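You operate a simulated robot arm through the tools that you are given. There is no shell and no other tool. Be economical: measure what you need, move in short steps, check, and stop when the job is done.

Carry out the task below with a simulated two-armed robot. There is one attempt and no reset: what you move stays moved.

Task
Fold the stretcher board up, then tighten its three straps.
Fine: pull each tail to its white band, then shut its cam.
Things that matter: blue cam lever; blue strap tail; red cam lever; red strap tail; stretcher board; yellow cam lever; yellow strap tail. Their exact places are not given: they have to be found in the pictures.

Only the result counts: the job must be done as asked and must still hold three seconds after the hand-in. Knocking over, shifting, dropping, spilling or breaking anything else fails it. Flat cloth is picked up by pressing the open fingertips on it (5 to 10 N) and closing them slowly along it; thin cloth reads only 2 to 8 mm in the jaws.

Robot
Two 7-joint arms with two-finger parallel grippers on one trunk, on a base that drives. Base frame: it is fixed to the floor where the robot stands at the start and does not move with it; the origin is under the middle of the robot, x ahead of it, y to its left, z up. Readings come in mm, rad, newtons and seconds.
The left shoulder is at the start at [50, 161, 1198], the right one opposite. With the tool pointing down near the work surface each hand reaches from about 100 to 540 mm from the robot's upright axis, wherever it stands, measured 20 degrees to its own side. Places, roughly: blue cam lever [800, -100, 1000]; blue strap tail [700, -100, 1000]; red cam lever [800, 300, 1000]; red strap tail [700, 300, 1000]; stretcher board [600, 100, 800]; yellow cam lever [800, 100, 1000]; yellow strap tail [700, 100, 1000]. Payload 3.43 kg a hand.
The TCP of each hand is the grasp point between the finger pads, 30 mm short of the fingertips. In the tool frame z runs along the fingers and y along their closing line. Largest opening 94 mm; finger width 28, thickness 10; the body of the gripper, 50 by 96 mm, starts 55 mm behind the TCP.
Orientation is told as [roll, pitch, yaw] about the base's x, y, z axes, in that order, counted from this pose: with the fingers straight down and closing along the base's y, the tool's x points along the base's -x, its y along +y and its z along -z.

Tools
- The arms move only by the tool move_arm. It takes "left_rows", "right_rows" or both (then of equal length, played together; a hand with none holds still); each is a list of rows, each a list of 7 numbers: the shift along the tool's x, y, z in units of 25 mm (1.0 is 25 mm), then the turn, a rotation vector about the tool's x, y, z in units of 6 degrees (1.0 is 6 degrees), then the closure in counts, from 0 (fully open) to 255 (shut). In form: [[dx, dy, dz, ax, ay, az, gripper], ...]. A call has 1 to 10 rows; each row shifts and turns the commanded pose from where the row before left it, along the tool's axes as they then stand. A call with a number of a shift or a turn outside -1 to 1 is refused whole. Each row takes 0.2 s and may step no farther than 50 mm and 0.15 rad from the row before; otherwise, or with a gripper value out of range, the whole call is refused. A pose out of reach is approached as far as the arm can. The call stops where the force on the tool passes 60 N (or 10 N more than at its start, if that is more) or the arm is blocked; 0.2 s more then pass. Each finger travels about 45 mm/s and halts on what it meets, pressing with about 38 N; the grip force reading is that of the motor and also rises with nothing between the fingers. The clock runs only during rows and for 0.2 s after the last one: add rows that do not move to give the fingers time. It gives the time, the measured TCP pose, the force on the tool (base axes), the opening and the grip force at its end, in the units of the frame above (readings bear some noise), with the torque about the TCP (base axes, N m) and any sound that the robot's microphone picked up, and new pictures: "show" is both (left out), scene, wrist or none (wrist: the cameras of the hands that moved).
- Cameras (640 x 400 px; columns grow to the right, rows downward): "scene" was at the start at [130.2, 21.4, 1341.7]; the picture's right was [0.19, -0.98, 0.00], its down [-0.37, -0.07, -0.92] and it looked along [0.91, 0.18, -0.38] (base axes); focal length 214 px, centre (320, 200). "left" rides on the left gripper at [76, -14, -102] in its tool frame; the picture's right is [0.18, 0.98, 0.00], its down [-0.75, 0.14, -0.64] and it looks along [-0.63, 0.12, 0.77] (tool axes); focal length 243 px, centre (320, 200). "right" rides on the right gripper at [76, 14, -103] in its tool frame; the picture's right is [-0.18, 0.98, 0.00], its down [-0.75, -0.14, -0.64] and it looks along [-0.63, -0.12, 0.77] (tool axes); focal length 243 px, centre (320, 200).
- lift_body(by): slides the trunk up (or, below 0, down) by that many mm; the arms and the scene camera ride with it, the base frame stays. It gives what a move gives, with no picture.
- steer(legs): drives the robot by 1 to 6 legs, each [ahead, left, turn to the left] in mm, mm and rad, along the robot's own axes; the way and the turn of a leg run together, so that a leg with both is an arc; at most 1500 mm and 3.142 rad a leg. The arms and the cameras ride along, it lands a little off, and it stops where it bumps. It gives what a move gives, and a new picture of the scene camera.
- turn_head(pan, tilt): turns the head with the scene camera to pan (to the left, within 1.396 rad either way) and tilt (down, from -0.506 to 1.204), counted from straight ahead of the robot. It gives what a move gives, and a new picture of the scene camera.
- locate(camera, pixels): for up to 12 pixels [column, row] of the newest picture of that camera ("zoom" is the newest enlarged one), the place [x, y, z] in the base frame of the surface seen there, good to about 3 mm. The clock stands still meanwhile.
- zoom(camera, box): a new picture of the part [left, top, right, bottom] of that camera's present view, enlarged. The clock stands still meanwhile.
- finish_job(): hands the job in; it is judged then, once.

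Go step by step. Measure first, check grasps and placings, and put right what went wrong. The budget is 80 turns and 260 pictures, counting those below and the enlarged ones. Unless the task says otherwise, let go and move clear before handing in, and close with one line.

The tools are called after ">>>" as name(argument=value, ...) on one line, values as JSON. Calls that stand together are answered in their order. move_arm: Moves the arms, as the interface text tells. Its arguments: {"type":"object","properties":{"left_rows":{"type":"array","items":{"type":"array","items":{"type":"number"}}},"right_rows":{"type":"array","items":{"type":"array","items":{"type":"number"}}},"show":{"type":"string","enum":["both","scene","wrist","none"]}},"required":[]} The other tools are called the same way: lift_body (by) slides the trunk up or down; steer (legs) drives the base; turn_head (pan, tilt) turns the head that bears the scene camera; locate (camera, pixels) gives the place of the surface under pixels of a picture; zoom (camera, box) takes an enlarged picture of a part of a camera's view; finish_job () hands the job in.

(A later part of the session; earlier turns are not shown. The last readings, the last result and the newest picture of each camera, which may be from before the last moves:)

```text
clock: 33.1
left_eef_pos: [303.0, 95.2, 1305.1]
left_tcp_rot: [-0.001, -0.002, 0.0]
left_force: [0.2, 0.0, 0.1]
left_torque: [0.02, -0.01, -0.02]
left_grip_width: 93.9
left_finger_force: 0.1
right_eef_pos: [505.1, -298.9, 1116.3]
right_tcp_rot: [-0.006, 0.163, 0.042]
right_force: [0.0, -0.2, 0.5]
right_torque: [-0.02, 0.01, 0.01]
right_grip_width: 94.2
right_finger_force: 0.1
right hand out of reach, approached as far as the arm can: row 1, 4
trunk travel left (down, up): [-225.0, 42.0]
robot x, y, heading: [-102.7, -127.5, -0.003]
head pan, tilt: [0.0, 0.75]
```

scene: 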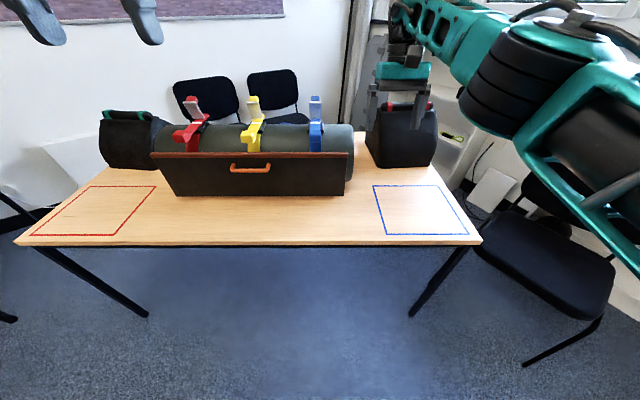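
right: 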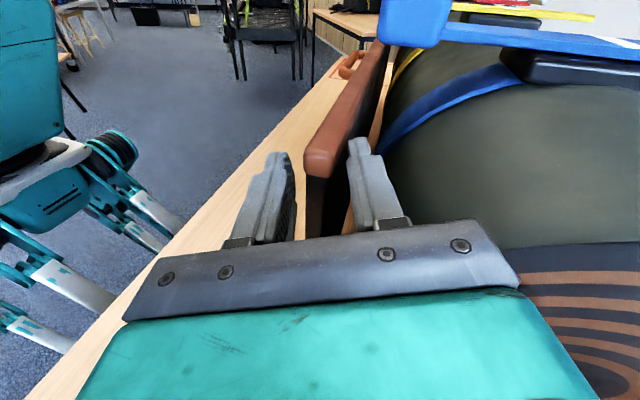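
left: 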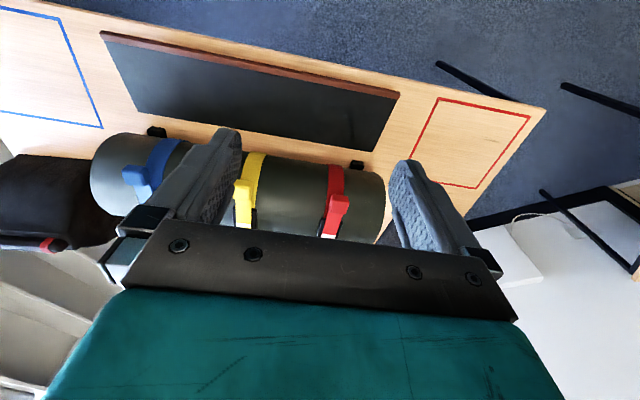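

I'll level the hand and pull it back a little, then drive so the right hand hovers before the blue strap.

>>> move_arm(right_rows=[[0.6, 0, 0, 0, -0.8, 0.2, 0], [0.6, 0, 0, 0, -0.75, 0.2, 0], [0.9, 0, 0, 0, 0, 0, 0], [0.9, 0, 0, 0, 0, 0, 0], [0.9, 0, 0, 0, 0, 0, 0], [0.9, 0, 0, 0, 0, 0, 0], [0.9, 0, 0, 0, 0, 0, 0]], show="none")

>>> steer(legs=[[0, 185, 0], [280, 0, 0]])

>>> turn_head(pan=-0.2, tilt=0.8)

>>> move_arm(right_rows=[[0, 0, 0, 0, 0, 0, 0]], show="wrist")

```text
clock: 34.7
left_eef_pos: [301.0, 97.1, 1304.3]
left_tcp_rot: [0.002, 0.001, 0.0]
left_force: [0.3, 0.1, 0.7]
left_torque: [-0.04, 0.01, -0.01]
left_grip_width: 93.8
left_finger_force: 0.0
right_eef_pos: [362.2, -297.5, 1121.9]
right_tcp_rot: [-0.005, 0.004, -0.001]
right_force: [0.0, -0.2, 0.2]
right_torque: [0.02, 0.02, -0.02]
right_grip_width: 94.1
right_finger_force: 0.1
trunk travel left (down, up): [-225.0, 42.0]
robot x, y, heading: [-98.3, -127.1, -0.002]
head pan, tilt: [0.0, 0.75]
```

```text
clock: 38.5
left_eef_pos: [580.0, 274.0, 1304.0]
left_tcp_rot: [0.0, 0.002, -0.008]
left_force: [-0.5, -0.2, -0.7]
left_torque: [-0.02, 0.02, -0.01]
left_grip_width: 93.9
left_finger_force: 0.0
right_eef_pos: [640.0, -122.8, 1120.7]
right_tcp_rot: [-0.007, 0.002, -0.005]
right_force: [0.1, 0.1, -0.5]
right_torque: [-0.01, 0.02, -0.02]
right_grip_width: 94.1
right_finger_force: 0.0
trunk travel left (down, up): [-225.0, 42.0]
robot x, y, heading: [181.0, 49.0, -0.013]
head pan, tilt: [0.0, 0.75]
```

scene: 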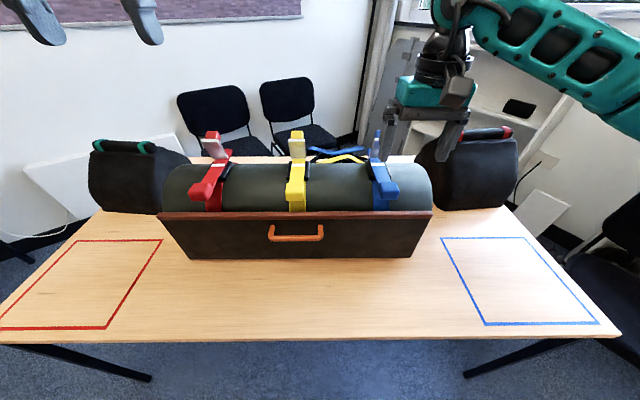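

```text
clock: 39.2
left_eef_pos: [579.9, 272.8, 1304.7]
left_tcp_rot: [-0.001, 0.0, -0.007]
left_force: [-0.3, 0.7, 0.6]
left_torque: [-0.02, -0.01, 0.01]
left_grip_width: 93.9
left_finger_force: 0.1
right_eef_pos: [639.1, -121.4, 1121.5]
right_tcp_rot: [-0.006, 0.003, -0.004]
right_force: [-0.3, 0.0, 1.0]
right_torque: [-0.01, -0.01, 0.01]
right_grip_width: 94.1
right_finger_force: 0.0
trunk travel left (down, up): [-225.0, 42.0]
robot x, y, heading: [175.6, 49.7, -0.007]
head pan, tilt: [-0.201, 0.799]
```

scene: 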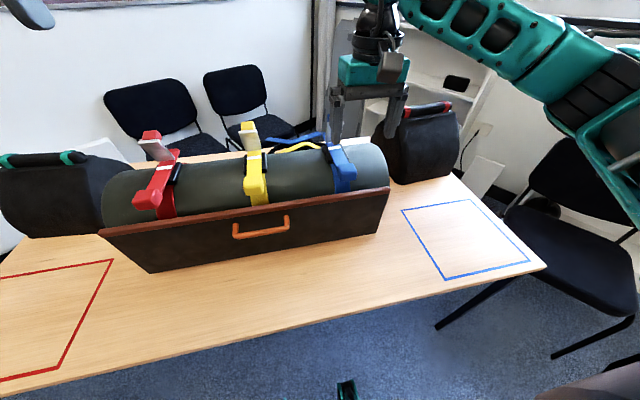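

```text
clock: 39.6
left_eef_pos: [579.7, 274.1, 1303.5]
left_tcp_rot: [0.001, -0.002, -0.007]
left_force: [-0.3, -0.5, 0.4]
left_torque: [-0.01, -0.04, 0.01]
left_grip_width: 94.2
left_finger_force: 0.3
right_eef_pos: [639.6, -122.1, 1121.9]
right_tcp_rot: [-0.006, 0.002, -0.006]
right_force: [0.0, 0.7, -0.2]
right_torque: [0.01, -0.01, 0.01]
right_grip_width: 94.0
right_finger_force: 0.0
trunk travel left (down, up): [-225.0, 42.0]
robot x, y, heading: [177.1, 48.3, -0.007]
head pan, tilt: [-0.201, 0.799]
```

right: 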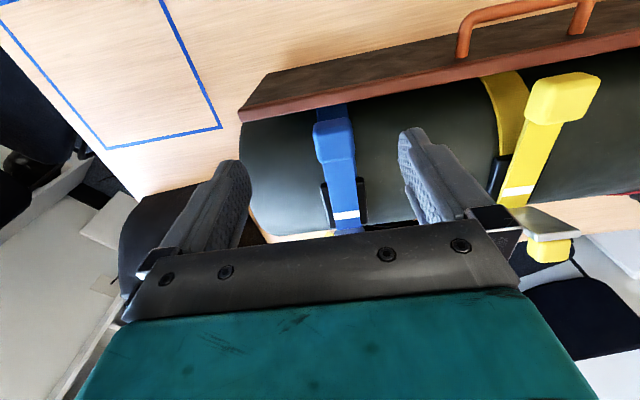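

>>> zoom(camera="right", box=[300, 60, 620, 270])

>>> zoom(camera="scene", box=[220, 105, 380, 215])

>>> locate(camera="right", pixels=[[330, 112], [332, 130], [335, 145], [318, 140], [350, 140], [340, 175], [345, 216], [328, 195], [362, 195], [348, 228], [545, 222], [548, 250]])

```text
1.90 times, centred on (460, 165) of right
```

zoom: 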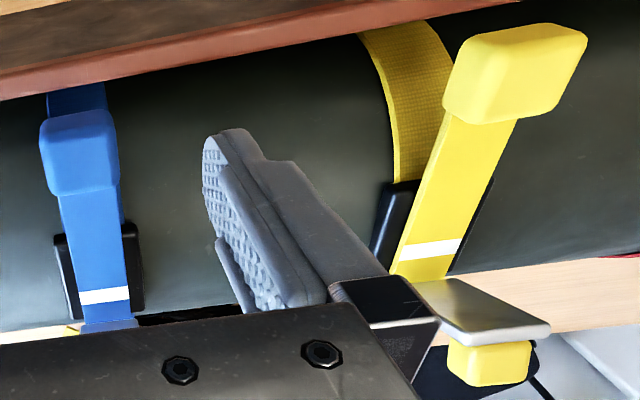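

```text
3.64 times, centred on (300, 160) of scene
```

zoom: 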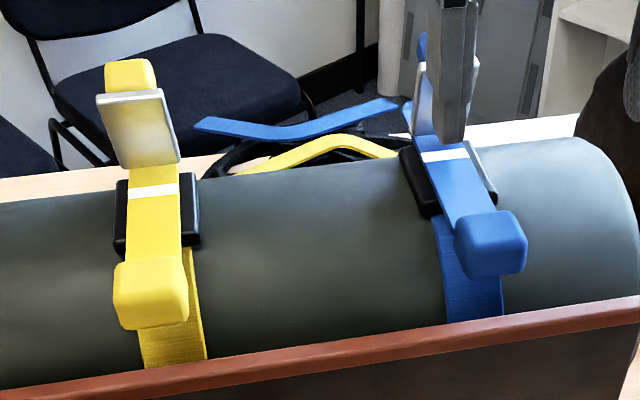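

```text
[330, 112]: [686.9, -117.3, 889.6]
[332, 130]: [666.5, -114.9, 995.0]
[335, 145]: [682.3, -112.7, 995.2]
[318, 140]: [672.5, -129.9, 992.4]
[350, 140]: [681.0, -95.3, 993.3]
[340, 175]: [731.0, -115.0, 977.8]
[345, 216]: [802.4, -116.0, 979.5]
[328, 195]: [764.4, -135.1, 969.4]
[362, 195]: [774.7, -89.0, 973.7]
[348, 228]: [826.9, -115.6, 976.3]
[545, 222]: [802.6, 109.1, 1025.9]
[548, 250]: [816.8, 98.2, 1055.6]
```

The blue grip block sits at x 657-692, y -130..-97, with its top at z≈995. I'll descend on it with open jaws along y and close.

>>> move_arm(right_rows=[[-0.7, 0.18, 0.8, 0, 0, 0, 0], [-0.7, 0.18, 0.8, 0, 0, 0, 0], [0, 0, 0.9, 0, 0, 0, 0], [0, 0, 0.9, 0, 0, 0, 0], [0, 0, 0.9, 0, 0, 0, 0], [0, 0, 0.78, 0, 0, 0, 0], [0, 0, 0, 0, 0, 0, 120], [0, 0, 0, 0, 0, 0, 200], [0, 0, 0, 0, 0, 0, 200], [0, 0, 0, 0, 0, 0, 200]], show="both")

```text
clock: 41.8
left_eef_pos: [579.8, 272.7, 1304.9]
left_tcp_rot: [0.001, 0.0, -0.007]
left_force: [0.7, 0.1, 0.7]
left_torque: [0.0, 0.01, -0.01]
left_grip_width: 93.9
left_finger_force: 0.1
right_eef_pos: [675.0, -115.7, 993.8]
right_tcp_rot: [-0.01, 0.003, -0.007]
right_force: [0.4, -9.9, 0.9]
right_torque: [-0.14, 0.07, 0.19]
right_grip_width: 46.7
right_finger_force: 36.1
trunk travel left (down, up): [-225.0, 42.0]
robot x, y, heading: [172.8, 50.0, -0.011]
head pan, tilt: [-0.201, 0.799]
```

scene: 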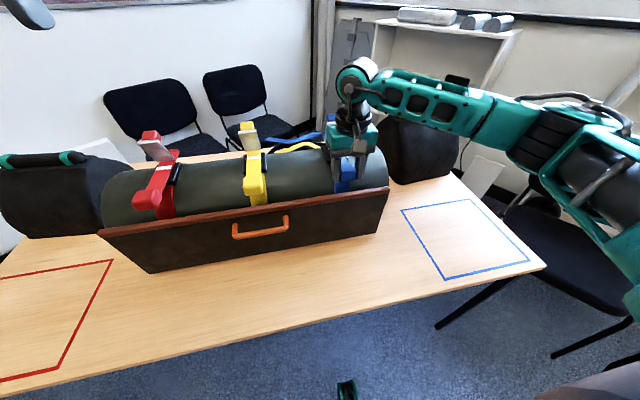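
right: 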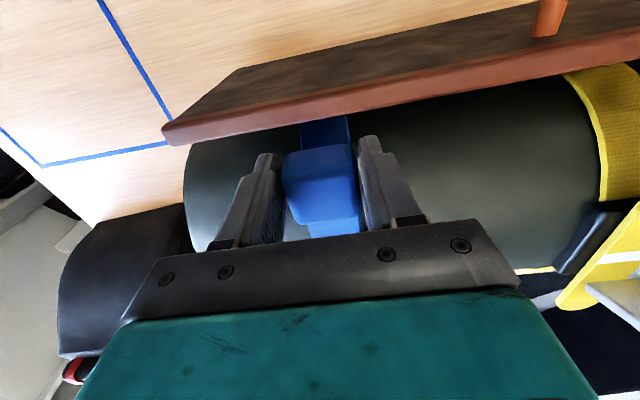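

Gripped, with a reading of 46.7 mm. I'll pull back a little toward the robot and read the force.

>>> move_arm(right_rows=[[0.1, -0.08, 0, 0, 0, 0, 215], [0.1, -0.04, 0, 0, 0, 0, 215], [0.1, 0, 0, 0, 0, 0, 215], [0.1, 0, 0, 0, 0, 0, 215], [0, 0, 0, 0, 0, 0, 215]], show="both")

```text
clock: 43.0
left_eef_pos: [580.2, 274.4, 1303.6]
left_tcp_rot: [0.001, 0.002, -0.007]
left_force: [-0.2, -1.2, -0.7]
left_torque: [-0.02, -0.02, 0.02]
left_grip_width: 94.2
left_finger_force: 0.0
right_eef_pos: [664.8, -115.6, 993.5]
right_tcp_rot: [-0.006, 0.003, -0.003]
right_force: [2.3, 1.4, -4.9]
right_torque: [-0.22, -0.53, -0.15]
right_grip_width: 46.7
right_finger_force: 45.2
trunk travel left (down, up): [-225.0, 42.0]
robot x, y, heading: [177.0, 49.9, -0.004]
head pan, tilt: [-0.201, 0.799]
```

scene: 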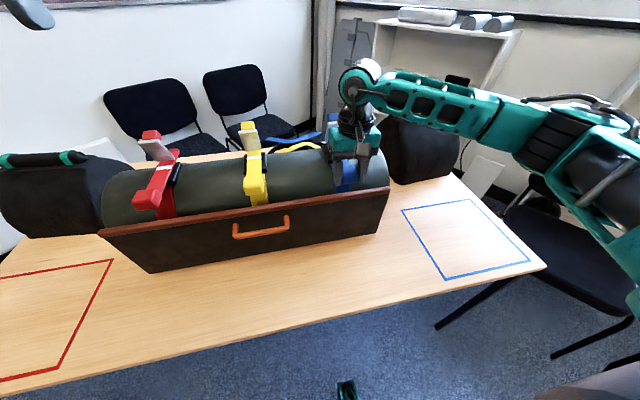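
right: 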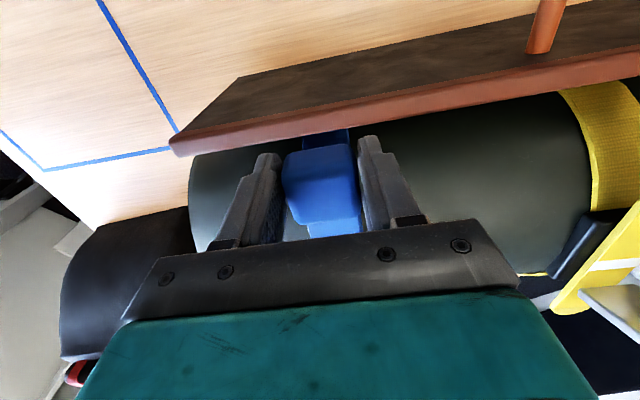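

>>> move_arm(left_rows=[[0, -0.9, 0, 0, 0, 0, 0], [0, -0.9, 0, 0, 0, 0, 0], [0, -0.9, 0, 0, 0, 0, 0], [0, -0.9, 0, 0, 0, 0, 0]], show="wrist")

>>> zoom(camera="left", box=[0, 60, 240, 240])

>>> zoom(camera="scene", box=[290, 120, 390, 200])

```text
clock: 44.0
left_eef_pos: [580.7, 184.8, 1303.8]
left_tcp_rot: [-0.002, 0.002, -0.006]
left_force: [0.3, -0.1, -0.1]
left_torque: [0.03, 0.03, 0.04]
left_grip_width: 94.2
left_finger_force: 0.1
right_eef_pos: [664.0, -116.5, 991.8]
right_tcp_rot: [-0.006, 0.005, -0.003]
right_force: [1.4, 4.1, -9.8]
right_torque: [1.07, -0.43, 0.41]
right_grip_width: 46.3
right_finger_force: 44.9
trunk travel left (down, up): [-225.0, 42.0]
robot x, y, heading: [178.2, 47.9, -0.006]
head pan, tilt: [-0.201, 0.799]
```

left: 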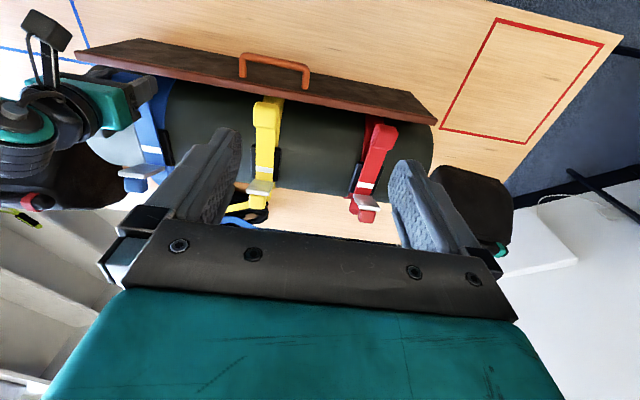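

```text
2.22 times, centred on (120, 150) of left
```

zoom: 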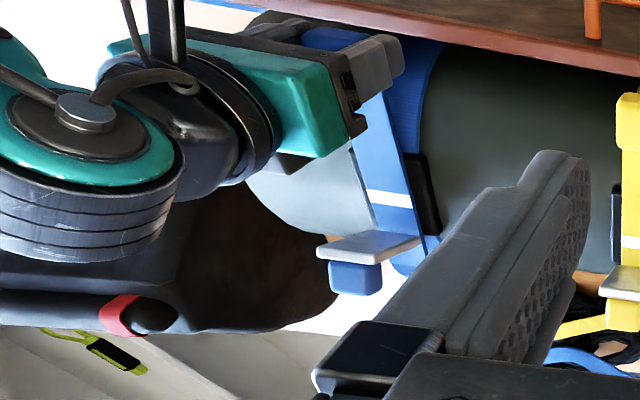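

```text
5.00 times, centred on (340, 160) of scene
```

zoom: 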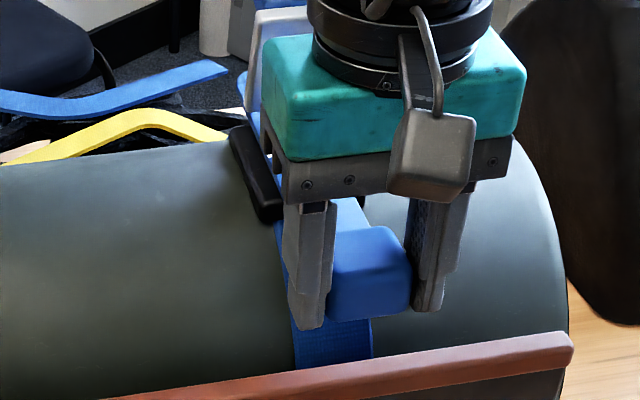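

>>> locate(camera="zoom", pixels=[[340, 180]])

>>> zoom(camera="left", box=[100, 90, 200, 200])

>>> locate(camera="left", pixels=[[150, 149], [150, 151], [146, 149], [152, 117], [158, 118], [166, 147], [150, 160], [153, 165], [148, 125], [264, 180], [266, 149], [372, 185]])

```text
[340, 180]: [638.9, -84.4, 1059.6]
```

```text
3.64 times, centred on (150, 145) of left
```

zoom: 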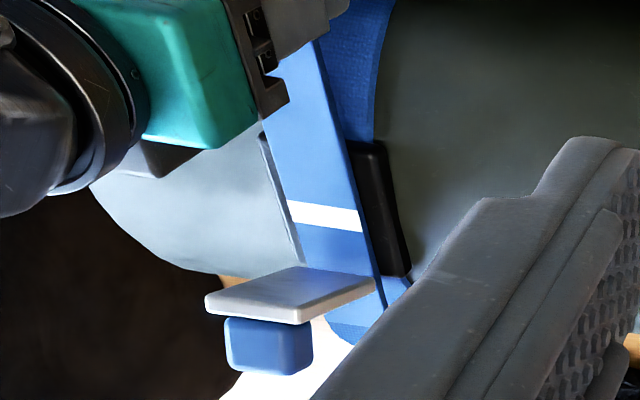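

```text
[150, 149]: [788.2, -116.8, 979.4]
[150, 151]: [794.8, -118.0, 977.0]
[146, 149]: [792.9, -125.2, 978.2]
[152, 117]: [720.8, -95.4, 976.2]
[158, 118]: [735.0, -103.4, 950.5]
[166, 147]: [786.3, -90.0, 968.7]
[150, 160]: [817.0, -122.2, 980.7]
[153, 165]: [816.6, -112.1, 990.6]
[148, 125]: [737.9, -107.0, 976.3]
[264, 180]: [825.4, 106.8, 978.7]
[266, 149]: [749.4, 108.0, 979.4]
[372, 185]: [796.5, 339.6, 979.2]
```

>>> zoom(camera="left", box=[235, 90, 395, 230])

>>> locate(camera="zoom", pixels=[[120, 257], [120, 263], [110, 280], [120, 150], [163, 175], [155, 250], [530, 270], [535, 276], [485, 255], [120, 300]])

```text
2.86 times, centred on (315, 160) of left
```

zoom: 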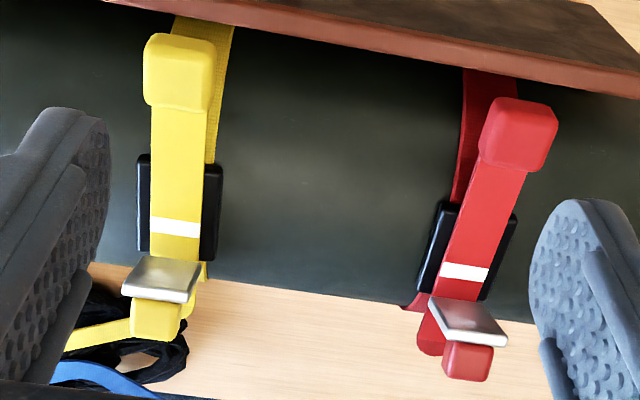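

```text
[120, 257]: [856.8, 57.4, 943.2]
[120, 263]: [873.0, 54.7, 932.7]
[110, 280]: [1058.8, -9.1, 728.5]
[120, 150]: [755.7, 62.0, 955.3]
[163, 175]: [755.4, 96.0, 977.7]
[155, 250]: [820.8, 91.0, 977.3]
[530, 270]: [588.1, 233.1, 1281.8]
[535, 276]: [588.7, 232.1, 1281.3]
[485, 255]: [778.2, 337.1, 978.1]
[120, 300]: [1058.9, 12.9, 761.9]
```

>>> locate(camera="zoom", pixels=[[175, 221], [175, 227], [175, 234], [467, 265], [465, 271], [463, 278], [143, 158], [143, 255], [212, 168], [212, 258], [440, 205], [165, 300]])

>>> zoom(camera="left", box=[120, 110, 180, 180])

```text
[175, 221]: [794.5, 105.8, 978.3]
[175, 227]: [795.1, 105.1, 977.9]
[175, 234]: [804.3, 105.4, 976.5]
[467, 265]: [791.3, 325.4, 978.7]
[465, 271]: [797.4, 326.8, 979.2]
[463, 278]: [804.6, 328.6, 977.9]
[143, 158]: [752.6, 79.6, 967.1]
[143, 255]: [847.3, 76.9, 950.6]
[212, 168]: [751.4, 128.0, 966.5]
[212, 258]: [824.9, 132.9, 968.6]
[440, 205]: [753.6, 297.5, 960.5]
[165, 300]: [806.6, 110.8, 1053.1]
```

```text
5.71 times, centred on (150, 145) of left
```

zoom: 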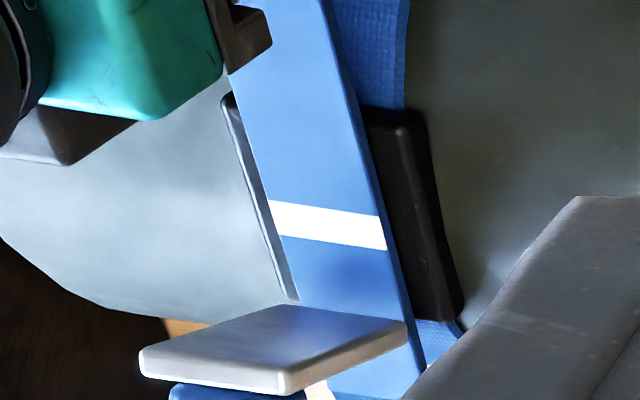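

The blue band has moved from x≈798 to 789, so the band travels with the tail. The buckle spans x≈752–828. I'll keep pulling slowly and watch force and sound.

>>> move_arm(right_rows=[[0.1, 0, -0.03, 0, 0, 0, 215], [0.1, 0, 0, 0, 0, 0, 215], [0.1, 0, 0, 0, 0, 0, 215], [0.1, 0, 0, 0, 0, 0, 215], [0.1, 0, 0, 0, 0, 0, 215], [0.1, 0, 0, 0, 0, 0, 215]], show="none")

>>> move_arm(right_rows=[[0.1, 0, 0, 0, 0, 0, 215], [0.1, 0, 0, 0, 0, 0, 215], [0.1, 0, 0, 0, 0, 0, 215], [0.1, 0, 0, 0, 0, 0, 215]], show="scene")

>>> zoom(camera="left", box=[100, 80, 200, 190])

```text
clock: 45.4
left_eef_pos: [582.0, 184.7, 1302.1]
left_tcp_rot: [-0.002, 0.001, -0.006]
left_force: [0.3, 0.8, -0.3]
left_torque: [0.01, -0.04, 0.04]
left_grip_width: 93.9
left_finger_force: 0.1
right_eef_pos: [650.5, -116.2, 994.1]
right_tcp_rot: [-0.006, 0.004, -0.004]
right_force: [1.3, 11.7, -17.1]
right_torque: [0.3, -0.4, 0.63]
right_grip_width: 46.2
right_finger_force: 44.9
trunk travel left (down, up): [-225.0, 42.0]
robot x, y, heading: [176.6, 48.2, -0.004]
head pan, tilt: [-0.201, 0.799]
```

```text
clock: 46.4
left_eef_pos: [582.1, 185.0, 1303.9]
left_tcp_rot: [-0.001, 0.003, -0.008]
left_force: [0.8, -0.4, -0.4]
left_torque: [0.0, 0.02, -0.02]
left_grip_width: 94.0
left_finger_force: 0.2
right_eef_pos: [640.8, -115.4, 993.3]
right_tcp_rot: [-0.007, 0.006, -0.002]
right_force: [1.8, 11.7, -20.1]
right_torque: [0.16, -0.13, 0.9]
right_grip_width: 46.1
right_finger_force: 44.7
trunk travel left (down, up): [-225.0, 42.0]
robot x, y, heading: [173.7, 50.1, -0.008]
head pan, tilt: [-0.201, 0.799]
```

scene: 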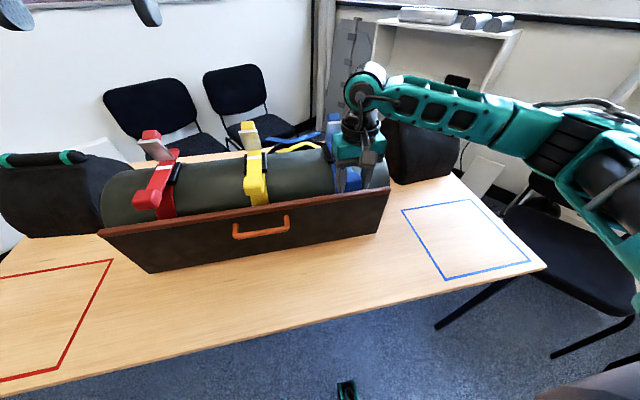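

```text
3.64 times, centred on (150, 135) of left
```

zoom: 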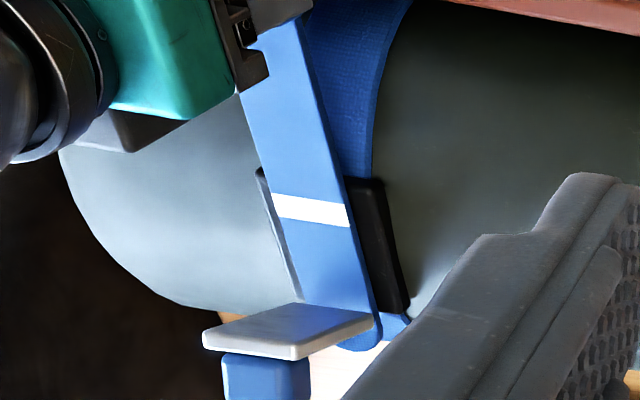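

>>> locate(camera="zoom", pixels=[[310, 200], [312, 210], [314, 219], [368, 184], [372, 190], [262, 176], [395, 300], [358, 335]])

>>> move_arm(right_rows=[[0.05, 0.03, 0.05, 0, 0, 0, 215], [0.05, 0.03, 0.03, 0, 0, 0, 215], [0.05, 0, 0, 0, 0, 0, 215], [0.05, 0, 0, 0, 0, 0, 215]], show="none")

>>> zoom(camera="left", box=[110, 90, 190, 180])

```text
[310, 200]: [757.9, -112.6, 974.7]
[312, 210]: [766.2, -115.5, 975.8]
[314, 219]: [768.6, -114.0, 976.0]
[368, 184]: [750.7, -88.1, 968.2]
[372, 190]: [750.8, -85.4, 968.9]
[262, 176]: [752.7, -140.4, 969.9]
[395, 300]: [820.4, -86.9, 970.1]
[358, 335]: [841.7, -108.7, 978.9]
```

```text
clock: 47.4
left_eef_pos: [581.3, 184.0, 1304.7]
left_tcp_rot: [-0.001, 0.004, -0.006]
left_force: [-0.1, 0.8, 0.0]
left_torque: [-0.01, -0.01, 0.0]
left_grip_width: 93.9
left_finger_force: 0.0
right_eef_pos: [633.9, -115.6, 994.1]
right_tcp_rot: [-0.008, 0.001, -0.005]
right_force: [3.1, -1.0, 0.0]
right_torque: [-0.7, 0.9, 1.39]
right_grip_width: 46.4
right_finger_force: 44.7
trunk travel left (down, up): [-225.0, 42.0]
robot x, y, heading: [175.3, 49.1, -0.011]
head pan, tilt: [-0.201, 0.799]
```

```text
4.44 times, centred on (150, 135) of left
```

zoom: 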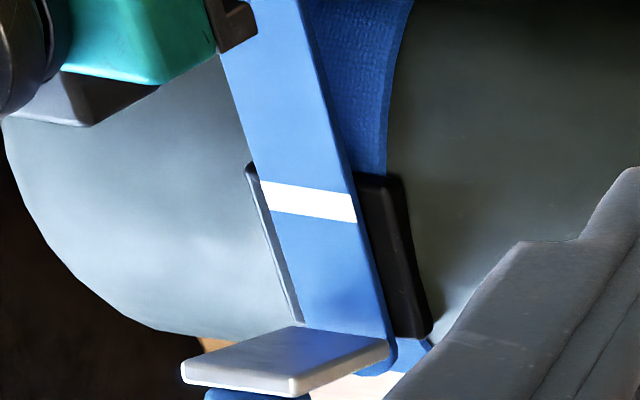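

The band's leading edge has just reached the buckle's front edge (x≈752). I'll pull 5 mm more to centre the band on it.

>>> move_arm(right_rows=[[0.05, 0, 0, 0, 0, 0, 215], [0.05, 0, 0, 0, 0, 0, 215], [0.05, 0, 0, 0, 0, 0, 215], [0.05, 0, 0, 0, 0, 0, 215]], show="none")

>>> zoom(camera="left", box=[110, 90, 190, 180])

>>> locate(camera="zoom", pixels=[[305, 181], [305, 185], [307, 200], [308, 207], [365, 178], [370, 182]])

```text
clock: 48.4
left_eef_pos: [580.4, 182.6, 1304.4]
left_tcp_rot: [-0.001, 0.0, -0.007]
left_force: [0.5, 0.4, -0.6]
left_torque: [-0.04, 0.0, -0.04]
left_grip_width: 94.2
left_finger_force: 0.0
right_eef_pos: [629.1, -115.6, 993.9]
right_tcp_rot: [-0.005, 0.001, -0.008]
right_force: [2.6, -4.6, 5.7]
right_torque: [-0.46, -0.13, 0.9]
right_grip_width: 46.4
right_finger_force: 45.3
trunk travel left (down, up): [-225.0, 42.0]
robot x, y, heading: [173.5, 48.8, -0.008]
head pan, tilt: [-0.201, 0.799]
```

```text
4.44 times, centred on (150, 135) of left
```

zoom: 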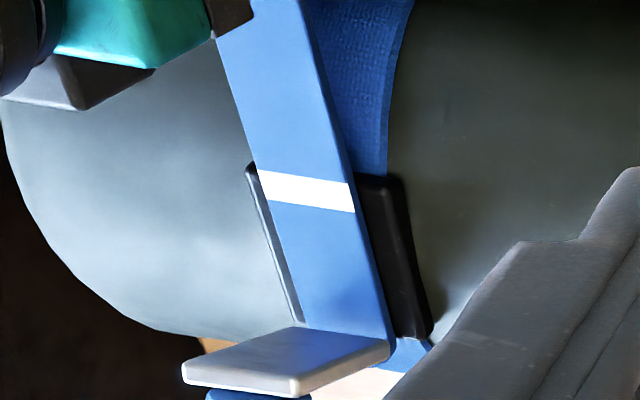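

```text
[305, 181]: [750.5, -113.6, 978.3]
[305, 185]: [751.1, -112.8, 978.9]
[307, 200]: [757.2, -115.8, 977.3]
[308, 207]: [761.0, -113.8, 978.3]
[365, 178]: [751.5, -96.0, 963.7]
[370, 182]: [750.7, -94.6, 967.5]
```

The band is centred on the buckle mouth at x≈753. I'll release the block, rise, and check that the tail keeps its place.

>>> move_arm(right_rows=[[0.05, 0.04, 0, 0, 0, 0, 215], [0, 0, 0, 0, 0, 0, 100], [0, 0, 0, 0, 0, 0, 60], [0, 0, 0, 0, 0, 0, 40], [0, 0, 0, 0, 0, 0, 40], [0, 0, -0.8, 0, 0, 0, 40], [0, 0, -0.9, 0, 0, 0, 40], [0, 0, -0.9, 0, 0, 0, 40], [0, 0, -0.9, 0, 0, 0, 40], [0, 0, -0.9, 0, 0, 0, 40]], show="wrist")

>>> zoom(camera="left", box=[110, 70, 190, 180])

>>> locate(camera="right", pixels=[[338, 185], [340, 195], [345, 215]])

```text
clock: 50.6
left_eef_pos: [580.4, 184.4, 1304.1]
left_tcp_rot: [-0.001, 0.0, -0.007]
left_force: [0.4, 0.5, -0.4]
left_torque: [0.01, 0.01, 0.01]
left_grip_width: 93.8
left_finger_force: 0.1
right_eef_pos: [628.6, -112.4, 1105.3]
right_tcp_rot: [-0.005, 0.004, -0.006]
right_force: [0.7, -1.0, 0.9]
right_torque: [-0.02, 0.0, -0.02]
right_grip_width: 79.1
right_finger_force: 0.0
trunk travel left (down, up): [-225.0, 42.0]
robot x, y, heading: [176.3, 52.8, -0.008]
head pan, tilt: [-0.201, 0.799]
```

right: 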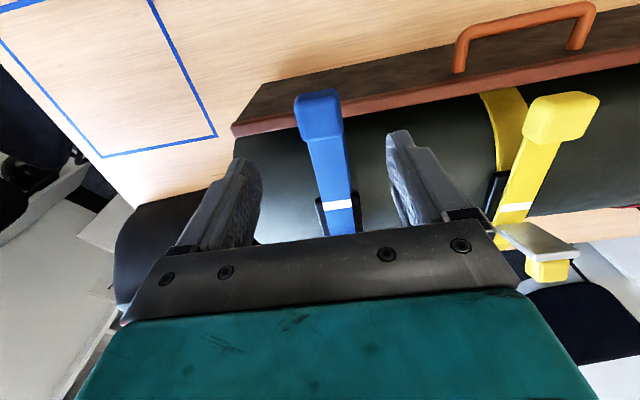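

```text
3.64 times, centred on (150, 125) of left
```

zoom: 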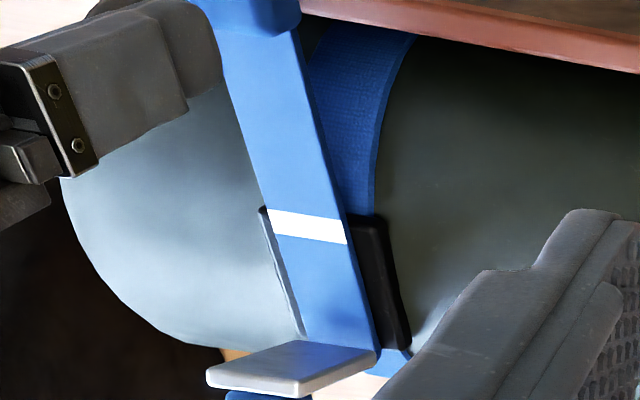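

```text
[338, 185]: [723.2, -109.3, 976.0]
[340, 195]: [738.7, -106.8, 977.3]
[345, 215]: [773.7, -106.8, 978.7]
```

Blue holds its place. I'll shift left 218 mm to the yellow strap.

>>> steer(legs=[[0, 218, 0.007]])

>>> move_arm(right_rows=[[0, 0, 0, 0, 0, 0, 0], [0, 0, 0, 0, 0, 0, 0]], show="wrist")

```text
clock: 53.1
left_eef_pos: [581.3, 406.8, 1304.0]
left_tcp_rot: [0.001, 0.001, -0.001]
left_force: [0.4, -0.2, 0.0]
left_torque: [0.01, -0.02, -0.02]
left_grip_width: 94.0
left_finger_force: 0.0
right_eef_pos: [631.1, 110.3, 1104.0]
right_tcp_rot: [-0.006, 0.002, 0.0]
right_force: [0.6, 0.3, -0.5]
right_torque: [-0.04, 0.01, -0.01]
right_grip_width: 79.3
right_finger_force: 0.0
trunk travel left (down, up): [-225.0, 42.0]
robot x, y, heading: [178.7, 270.5, -0.009]
head pan, tilt: [-0.201, 0.799]
```

scene: 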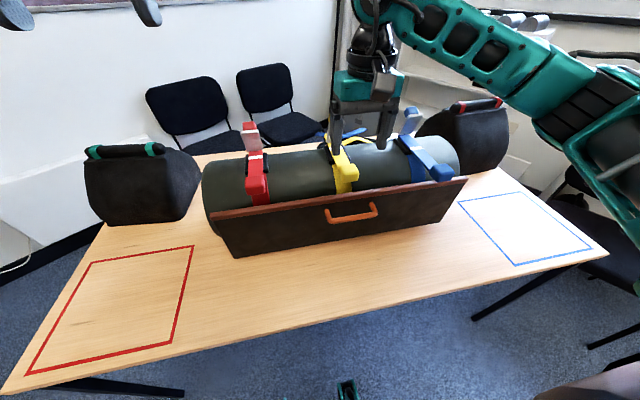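

```text
clock: 53.7
left_eef_pos: [580.1, 406.3, 1303.5]
left_tcp_rot: [0.001, 0.0, -0.002]
left_force: [0.6, 0.9, 0.2]
left_torque: [-0.04, -0.01, -0.03]
left_grip_width: 93.8
left_finger_force: 0.0
right_eef_pos: [632.6, 109.7, 1103.4]
right_tcp_rot: [-0.007, 0.002, 0.001]
right_force: [0.3, -0.4, 0.3]
right_torque: [0.02, 0.01, 0.02]
right_grip_width: 93.9
right_finger_force: 0.1
trunk travel left (down, up): [-225.0, 42.0]
robot x, y, heading: [175.1, 271.1, -0.005]
head pan, tilt: [-0.201, 0.799]
```

right: 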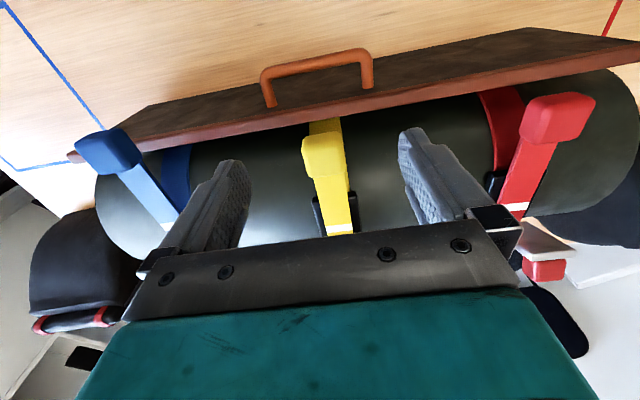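

>>> locate(camera="right", pixels=[[306, 158], [325, 158], [344, 158], [325, 138], [325, 172], [335, 200]])

```text
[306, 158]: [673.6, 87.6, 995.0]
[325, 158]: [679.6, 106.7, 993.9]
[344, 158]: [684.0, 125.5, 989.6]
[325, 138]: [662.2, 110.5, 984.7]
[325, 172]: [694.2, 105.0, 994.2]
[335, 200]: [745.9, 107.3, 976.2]
```

>>> move_arm(right_rows=[[-0.85, -0.07, 0.5, 0, 0, 0, 0], [-0.85, -0.06, 0.5, 0, 0, 0, 0], [0, 0, 0.9, 0, 0, 0, 0], [0, 0, 0.9, 0, 0, 0, 0], [0, 0, 0.9, 0, 0, 0, 0], [0, 0, 0.68, 0, 0, 0, 0], [0, 0, 0, 0, 0, 0, 120], [0, 0, 0, 0, 0, 0, 200], [0, 0, 0, 0, 0, 0, 200], [0, 0, 0, 0, 0, 0, 215]], show="wrist")

```text
clock: 55.9
left_eef_pos: [582.0, 405.1, 1304.6]
left_tcp_rot: [-0.001, 0.001, -0.003]
left_force: [0.6, -1.0, 0.0]
left_torque: [0.03, 0.02, -0.02]
left_grip_width: 93.7
left_finger_force: 0.0
right_eef_pos: [673.5, 105.1, 991.9]
right_tcp_rot: [-0.008, 0.004, -0.001]
right_force: [0.1, -6.3, -0.9]
right_torque: [0.04, -0.06, 0.05]
right_grip_width: 46.6
right_finger_force: 31.3
trunk travel left (down, up): [-225.0, 42.0]
robot x, y, heading: [179.1, 272.9, -0.001]
head pan, tilt: [-0.201, 0.799]
```

right: 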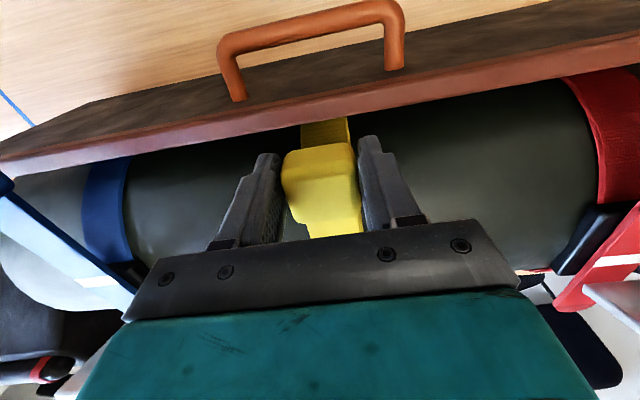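

>>> move_arm(right_rows=[[0.16, -0.04, 0, 0, 0, 0, 215], [0.16, 0, 0, 0, 0, 0, 215], [0.16, 0, 0, 0, 0, 0, 215], [0.16, 0, 0, 0, 0, 0, 215], [0.16, 0, 0, 0, 0, 0, 215], [0.16, 0, 0, 0, 0, 0, 215], [0.16, 0, 0, 0, 0, 0, 215], [0.16, 0, 0, 0, 0, 0, 215], [0.16, 0, 0, 0, 0, 0, 215], [0.16, 0, 0, 0, 0, 0, 215]], show="none")

>>> zoom(camera="left", box=[110, 90, 190, 180])

```text
clock: 58.1
left_eef_pos: [582.4, 405.7, 1303.5]
left_tcp_rot: [0.0, 0.002, 0.0]
left_force: [-0.3, 1.0, 0.2]
left_torque: [-0.02, -0.01, -0.01]
left_grip_width: 93.9
left_finger_force: 0.1
right_eef_pos: [634.2, 105.0, 992.4]
right_tcp_rot: [-0.005, 0.004, -0.001]
right_force: [1.1, -2.8, -17.0]
right_torque: [0.18, -0.59, -0.06]
right_grip_width: 46.3
right_finger_force: 45.1
trunk travel left (down, up): [-225.0, 42.0]
robot x, y, heading: [176.3, 273.7, 0.001]
head pan, tilt: [-0.201, 0.799]
```

```text
4.44 times, centred on (150, 135) of left
```

zoom: 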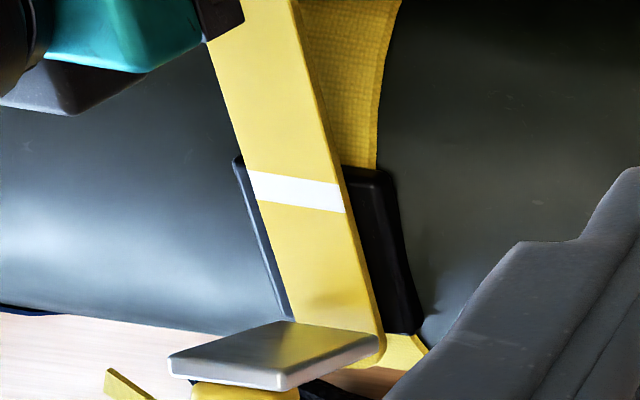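

>>> move_arm(right_rows=[[0.05, 0, 0.03, 0, 0, 0, 215], [0.05, 0, 0.02, 0, 0, 0, 215], [0.05, 0, 0, 0, 0, 0, 215], [0.04, 0, 0, 0, 0, 0, 215]], show="none")

>>> zoom(camera="left", box=[110, 90, 190, 180])

>>> locate(camera="zoom", pixels=[[293, 170], [295, 176], [297, 188], [298, 194], [300, 200], [350, 172], [360, 175], [238, 160]])

```text
clock: 59.1
left_eef_pos: [581.6, 406.0, 1303.3]
left_tcp_rot: [-0.001, 0.003, -0.001]
left_force: [0.2, -0.1, 0.3]
left_torque: [0.01, -0.02, -0.06]
left_grip_width: 93.8
left_finger_force: 0.1
right_eef_pos: [631.0, 104.5, 992.6]
right_tcp_rot: [-0.005, 0.006, 0.001]
right_force: [2.5, -4.6, -7.5]
right_torque: [0.02, 1.48, 0.24]
right_grip_width: 46.6
right_finger_force: 45.5
trunk travel left (down, up): [-225.0, 42.0]
robot x, y, heading: [180.4, 269.6, -0.006]
head pan, tilt: [-0.201, 0.799]
```

```text
4.44 times, centred on (150, 135) of left
```

zoom: 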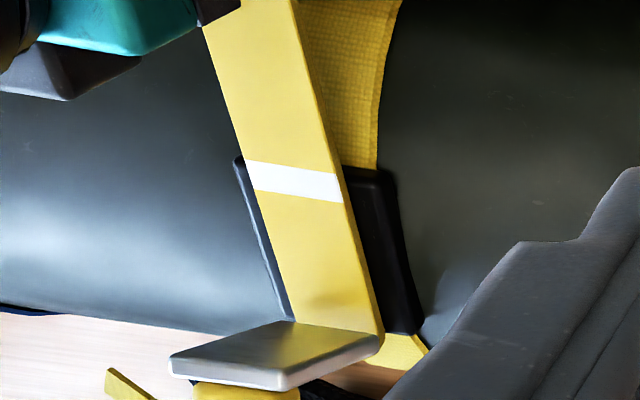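

```text
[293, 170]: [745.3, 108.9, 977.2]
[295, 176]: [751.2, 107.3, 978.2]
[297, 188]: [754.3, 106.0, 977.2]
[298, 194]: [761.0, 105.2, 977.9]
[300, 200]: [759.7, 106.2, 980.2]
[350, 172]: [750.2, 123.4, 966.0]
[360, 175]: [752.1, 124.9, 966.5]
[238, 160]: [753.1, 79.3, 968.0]
```

Yellow's band is centred on the mouth. I'll release it and move to red.

>>> move_arm(right_rows=[[0, 0, 0, 0, 0, 0, 100], [0, 0, 0, 0, 0, 0, 60], [0, 0, 0, 0, 0, 0, 0], [0, 0, 0, 0, 0, 0, 0], [0, 0, -0.8, 0, 0, 0, 0], [0, 0, -0.9, 0, 0, 0, 0], [0, 0, -0.9, 0, 0, 0, 0], [0, 0, -0.9, 0, 0, 0, 0], [0, 0, -0.9, 0, 0, 0, 0]], show="none")

>>> steer(legs=[[0, 217, 0.003]])

>>> move_arm(right_rows=[[0, 0, 0, 0, 0, 0, 0]], show="wrist")

>>> locate(camera="right", pixels=[[306, 158], [325, 158], [344, 158], [325, 138], [325, 172], [335, 200]])

```text
clock: 61.1
left_eef_pos: [581.6, 406.1, 1304.0]
left_tcp_rot: [0.002, 0.0, 0.0]
left_force: [-0.4, -0.6, 0.6]
left_torque: [-0.01, 0.03, 0.01]
left_grip_width: 94.1
left_finger_force: 0.1
right_eef_pos: [629.2, 105.5, 1105.0]
right_tcp_rot: [-0.006, 0.001, 0.001]
right_force: [0.4, 0.0, -1.1]
right_torque: [-0.06, 0.01, -0.05]
right_grip_width: 94.0
right_finger_force: 0.0
trunk travel left (down, up): [-225.0, 42.0]
robot x, y, heading: [178.5, 272.2, -0.0]
head pan, tilt: [-0.201, 0.799]
```

```text
clock: 63.6
left_eef_pos: [581.5, 624.6, 1303.1]
left_tcp_rot: [0.0, 0.002, 0.003]
left_force: [0.1, 0.3, -0.3]
left_torque: [0.01, -0.01, 0.03]
left_grip_width: 94.2
left_finger_force: 0.0
right_eef_pos: [630.9, 322.7, 1104.7]
right_tcp_rot: [-0.007, 0.002, 0.006]
right_force: [-0.2, 0.3, -0.3]
right_torque: [0.02, -0.01, 0.05]
right_grip_width: 94.1
right_finger_force: 0.1
trunk travel left (down, up): [-225.0, 42.0]
robot x, y, heading: [177.1, 487.6, 0.003]
head pan, tilt: [-0.201, 0.799]
```

scene: 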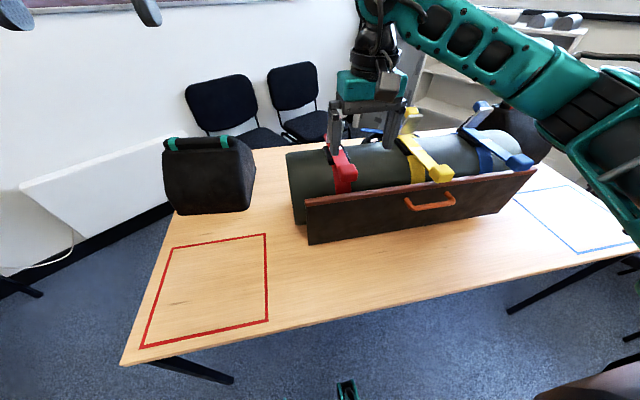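

```text
clock: 64.0
left_eef_pos: [581.1, 623.8, 1304.4]
left_tcp_rot: [0.001, -0.003, 0.004]
left_force: [-0.6, 0.1, 0.7]
left_torque: [0.01, 0.03, -0.01]
left_grip_width: 93.7
left_finger_force: 0.0
right_eef_pos: [630.6, 323.9, 1103.2]
right_tcp_rot: [-0.008, 0.001, 0.005]
right_force: [0.3, 0.2, 0.3]
right_torque: [-0.01, -0.05, -0.02]
right_grip_width: 93.9
right_finger_force: 0.1
trunk travel left (down, up): [-225.0, 42.0]
robot x, y, heading: [175.8, 486.1, 0.003]
head pan, tilt: [-0.201, 0.799]
```

right: 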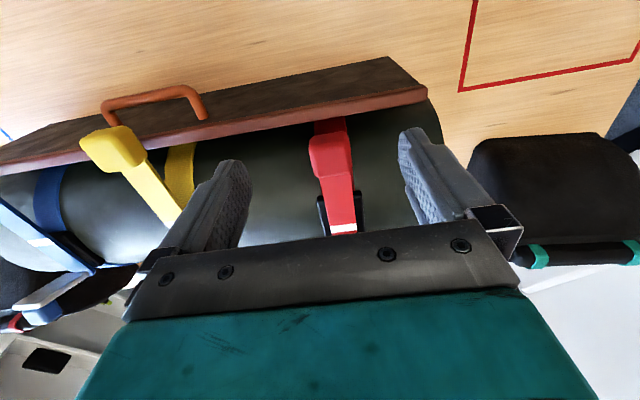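

```text
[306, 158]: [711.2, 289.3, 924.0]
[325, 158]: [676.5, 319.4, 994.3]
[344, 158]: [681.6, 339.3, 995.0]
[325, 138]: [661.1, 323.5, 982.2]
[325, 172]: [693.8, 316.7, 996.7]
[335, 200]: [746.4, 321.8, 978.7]
```

>>> move_arm(right_rows=[[-0.89, 0.02, 0.5, 0, 0, 0, 0], [-0.89, 0.02, 0.5, 0, 0, 0, 0], [0, 0, 0.9, 0, 0, 0, 0], [0, 0, 0.9, 0, 0, 0, 0], [0, 0, 0.9, 0, 0, 0, 0], [0, 0, 0.68, 0, 0, 0, 0], [0, 0, 0, 0, 0, 0, 120], [0, 0, 0, 0, 0, 0, 200], [0, 0, 0, 0, 0, 0, 200], [0, 0, 0, 0, 0, 0, 215]], show="wrist")

>>> move_arm(right_rows=[[0.16, 0, 0, 0, 0, 0, 215], [0.16, 0, 0, 0, 0, 0, 215], [0.16, 0, 0, 0, 0, 0, 215], [0.16, 0, 0, 0, 0, 0, 215], [0.16, 0, 0, 0, 0, 0, 215], [0.16, 0, 0, 0, 0, 0, 215], [0.16, 0, 0, 0, 0, 0, 215], [0.16, 0, 0, 0, 0, 0, 215], [0.16, 0, 0, 0, 0, 0, 215], [0.16, 0, 0, 0, 0, 0, 215]], show="none")

>>> zoom(camera="left", box=[110, 90, 190, 180])

```text
clock: 66.2
left_eef_pos: [581.2, 624.4, 1303.9]
left_tcp_rot: [-0.002, 0.001, 0.004]
left_force: [0.0, -1.0, 0.1]
left_torque: [-0.01, -0.01, -0.01]
left_grip_width: 94.1
left_finger_force: 0.1
right_eef_pos: [675.4, 323.3, 994.5]
right_tcp_rot: [-0.005, 0.003, 0.008]
right_force: [-0.5, 3.7, -2.0]
right_torque: [-0.01, -0.09, -0.18]
right_grip_width: 46.6
right_finger_force: 31.8
trunk travel left (down, up): [-225.0, 42.0]
robot x, y, heading: [181.6, 484.3, 0.004]
head pan, tilt: [-0.201, 0.799]
```

right: 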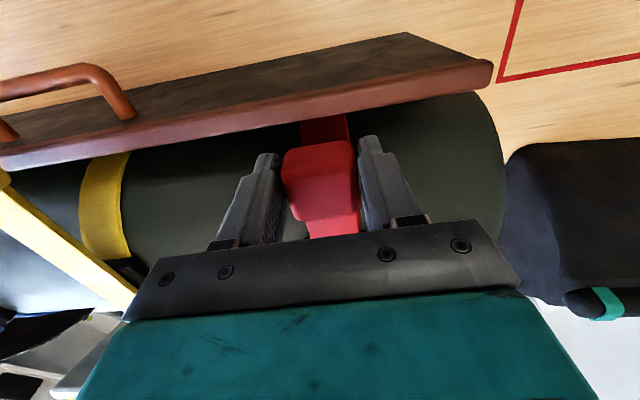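

```text
clock: 68.4
left_eef_pos: [581.2, 625.0, 1304.2]
left_tcp_rot: [-0.001, 0.001, 0.005]
left_force: [-0.3, 0.7, 0.2]
left_torque: [0.0, -0.01, -0.01]
left_grip_width: 93.9
left_finger_force: 0.0
right_eef_pos: [635.0, 325.5, 995.0]
right_tcp_rot: [-0.007, 0.001, 0.005]
right_force: [2.1, 10.4, 4.2]
right_torque: [0.25, 0.22, -0.82]
right_grip_width: 46.3
right_finger_force: 44.7
trunk travel left (down, up): [-225.0, 42.0]
robot x, y, heading: [180.9, 485.7, 0.003]
head pan, tilt: [-0.201, 0.799]
```

```text
4.44 times, centred on (150, 135) of left
```

zoom: 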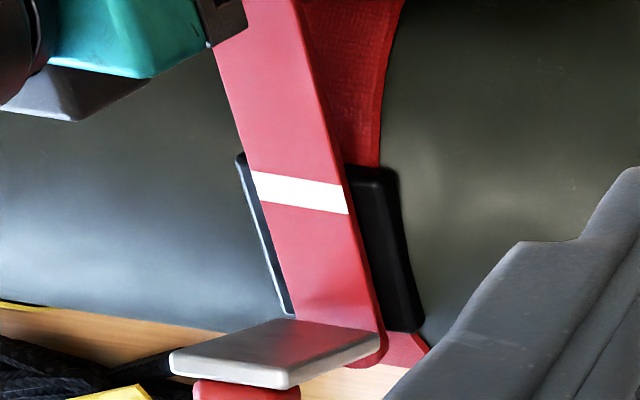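

>>> move_arm(right_rows=[[0.06, 0.03, 0, 0, 0, 0, 215], [0.06, 0, 0, 0, 0, 0, 215], [0.06, 0, 0, 0, 0, 0, 215], [0.04, 0, 0, 0, 0, 0, 215]], show="none")

>>> zoom(camera="left", box=[110, 90, 190, 180])

>>> locate(camera="zoom", pixels=[[295, 170], [297, 176], [299, 188], [300, 194], [302, 200], [355, 172], [365, 175], [240, 160]])

```text
clock: 69.4
left_eef_pos: [580.1, 625.4, 1303.4]
left_tcp_rot: [0.0, 0.0, 0.003]
left_force: [-0.6, 0.3, -1.3]
left_torque: [0.01, 0.02, 0.0]
left_grip_width: 94.1
left_finger_force: 0.0
right_eef_pos: [630.5, 324.4, 995.5]
right_tcp_rot: [-0.007, 0.003, 0.005]
right_force: [2.4, 9.6, 2.0]
right_torque: [0.11, -0.71, -0.7]
right_grip_width: 46.5
right_finger_force: 45.2
trunk travel left (down, up): [-225.0, 42.0]
robot x, y, heading: [180.1, 484.4, 0.0]
head pan, tilt: [-0.201, 0.799]
```

```text
4.44 times, centred on (150, 135) of left
```

zoom: 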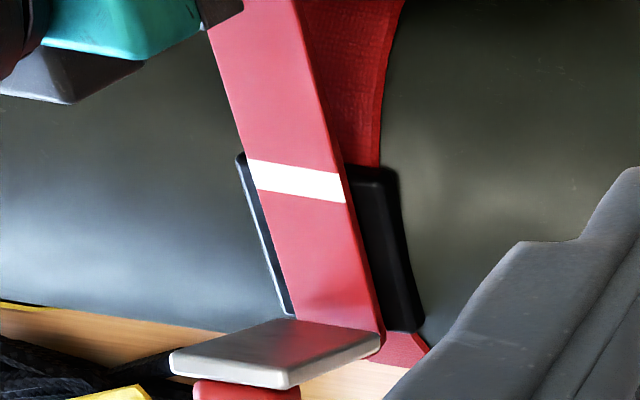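

```text
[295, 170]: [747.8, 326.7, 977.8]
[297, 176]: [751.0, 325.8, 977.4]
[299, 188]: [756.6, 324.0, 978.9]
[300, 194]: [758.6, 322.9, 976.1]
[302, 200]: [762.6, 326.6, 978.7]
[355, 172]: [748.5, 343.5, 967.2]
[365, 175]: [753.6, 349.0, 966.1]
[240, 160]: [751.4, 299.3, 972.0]
```

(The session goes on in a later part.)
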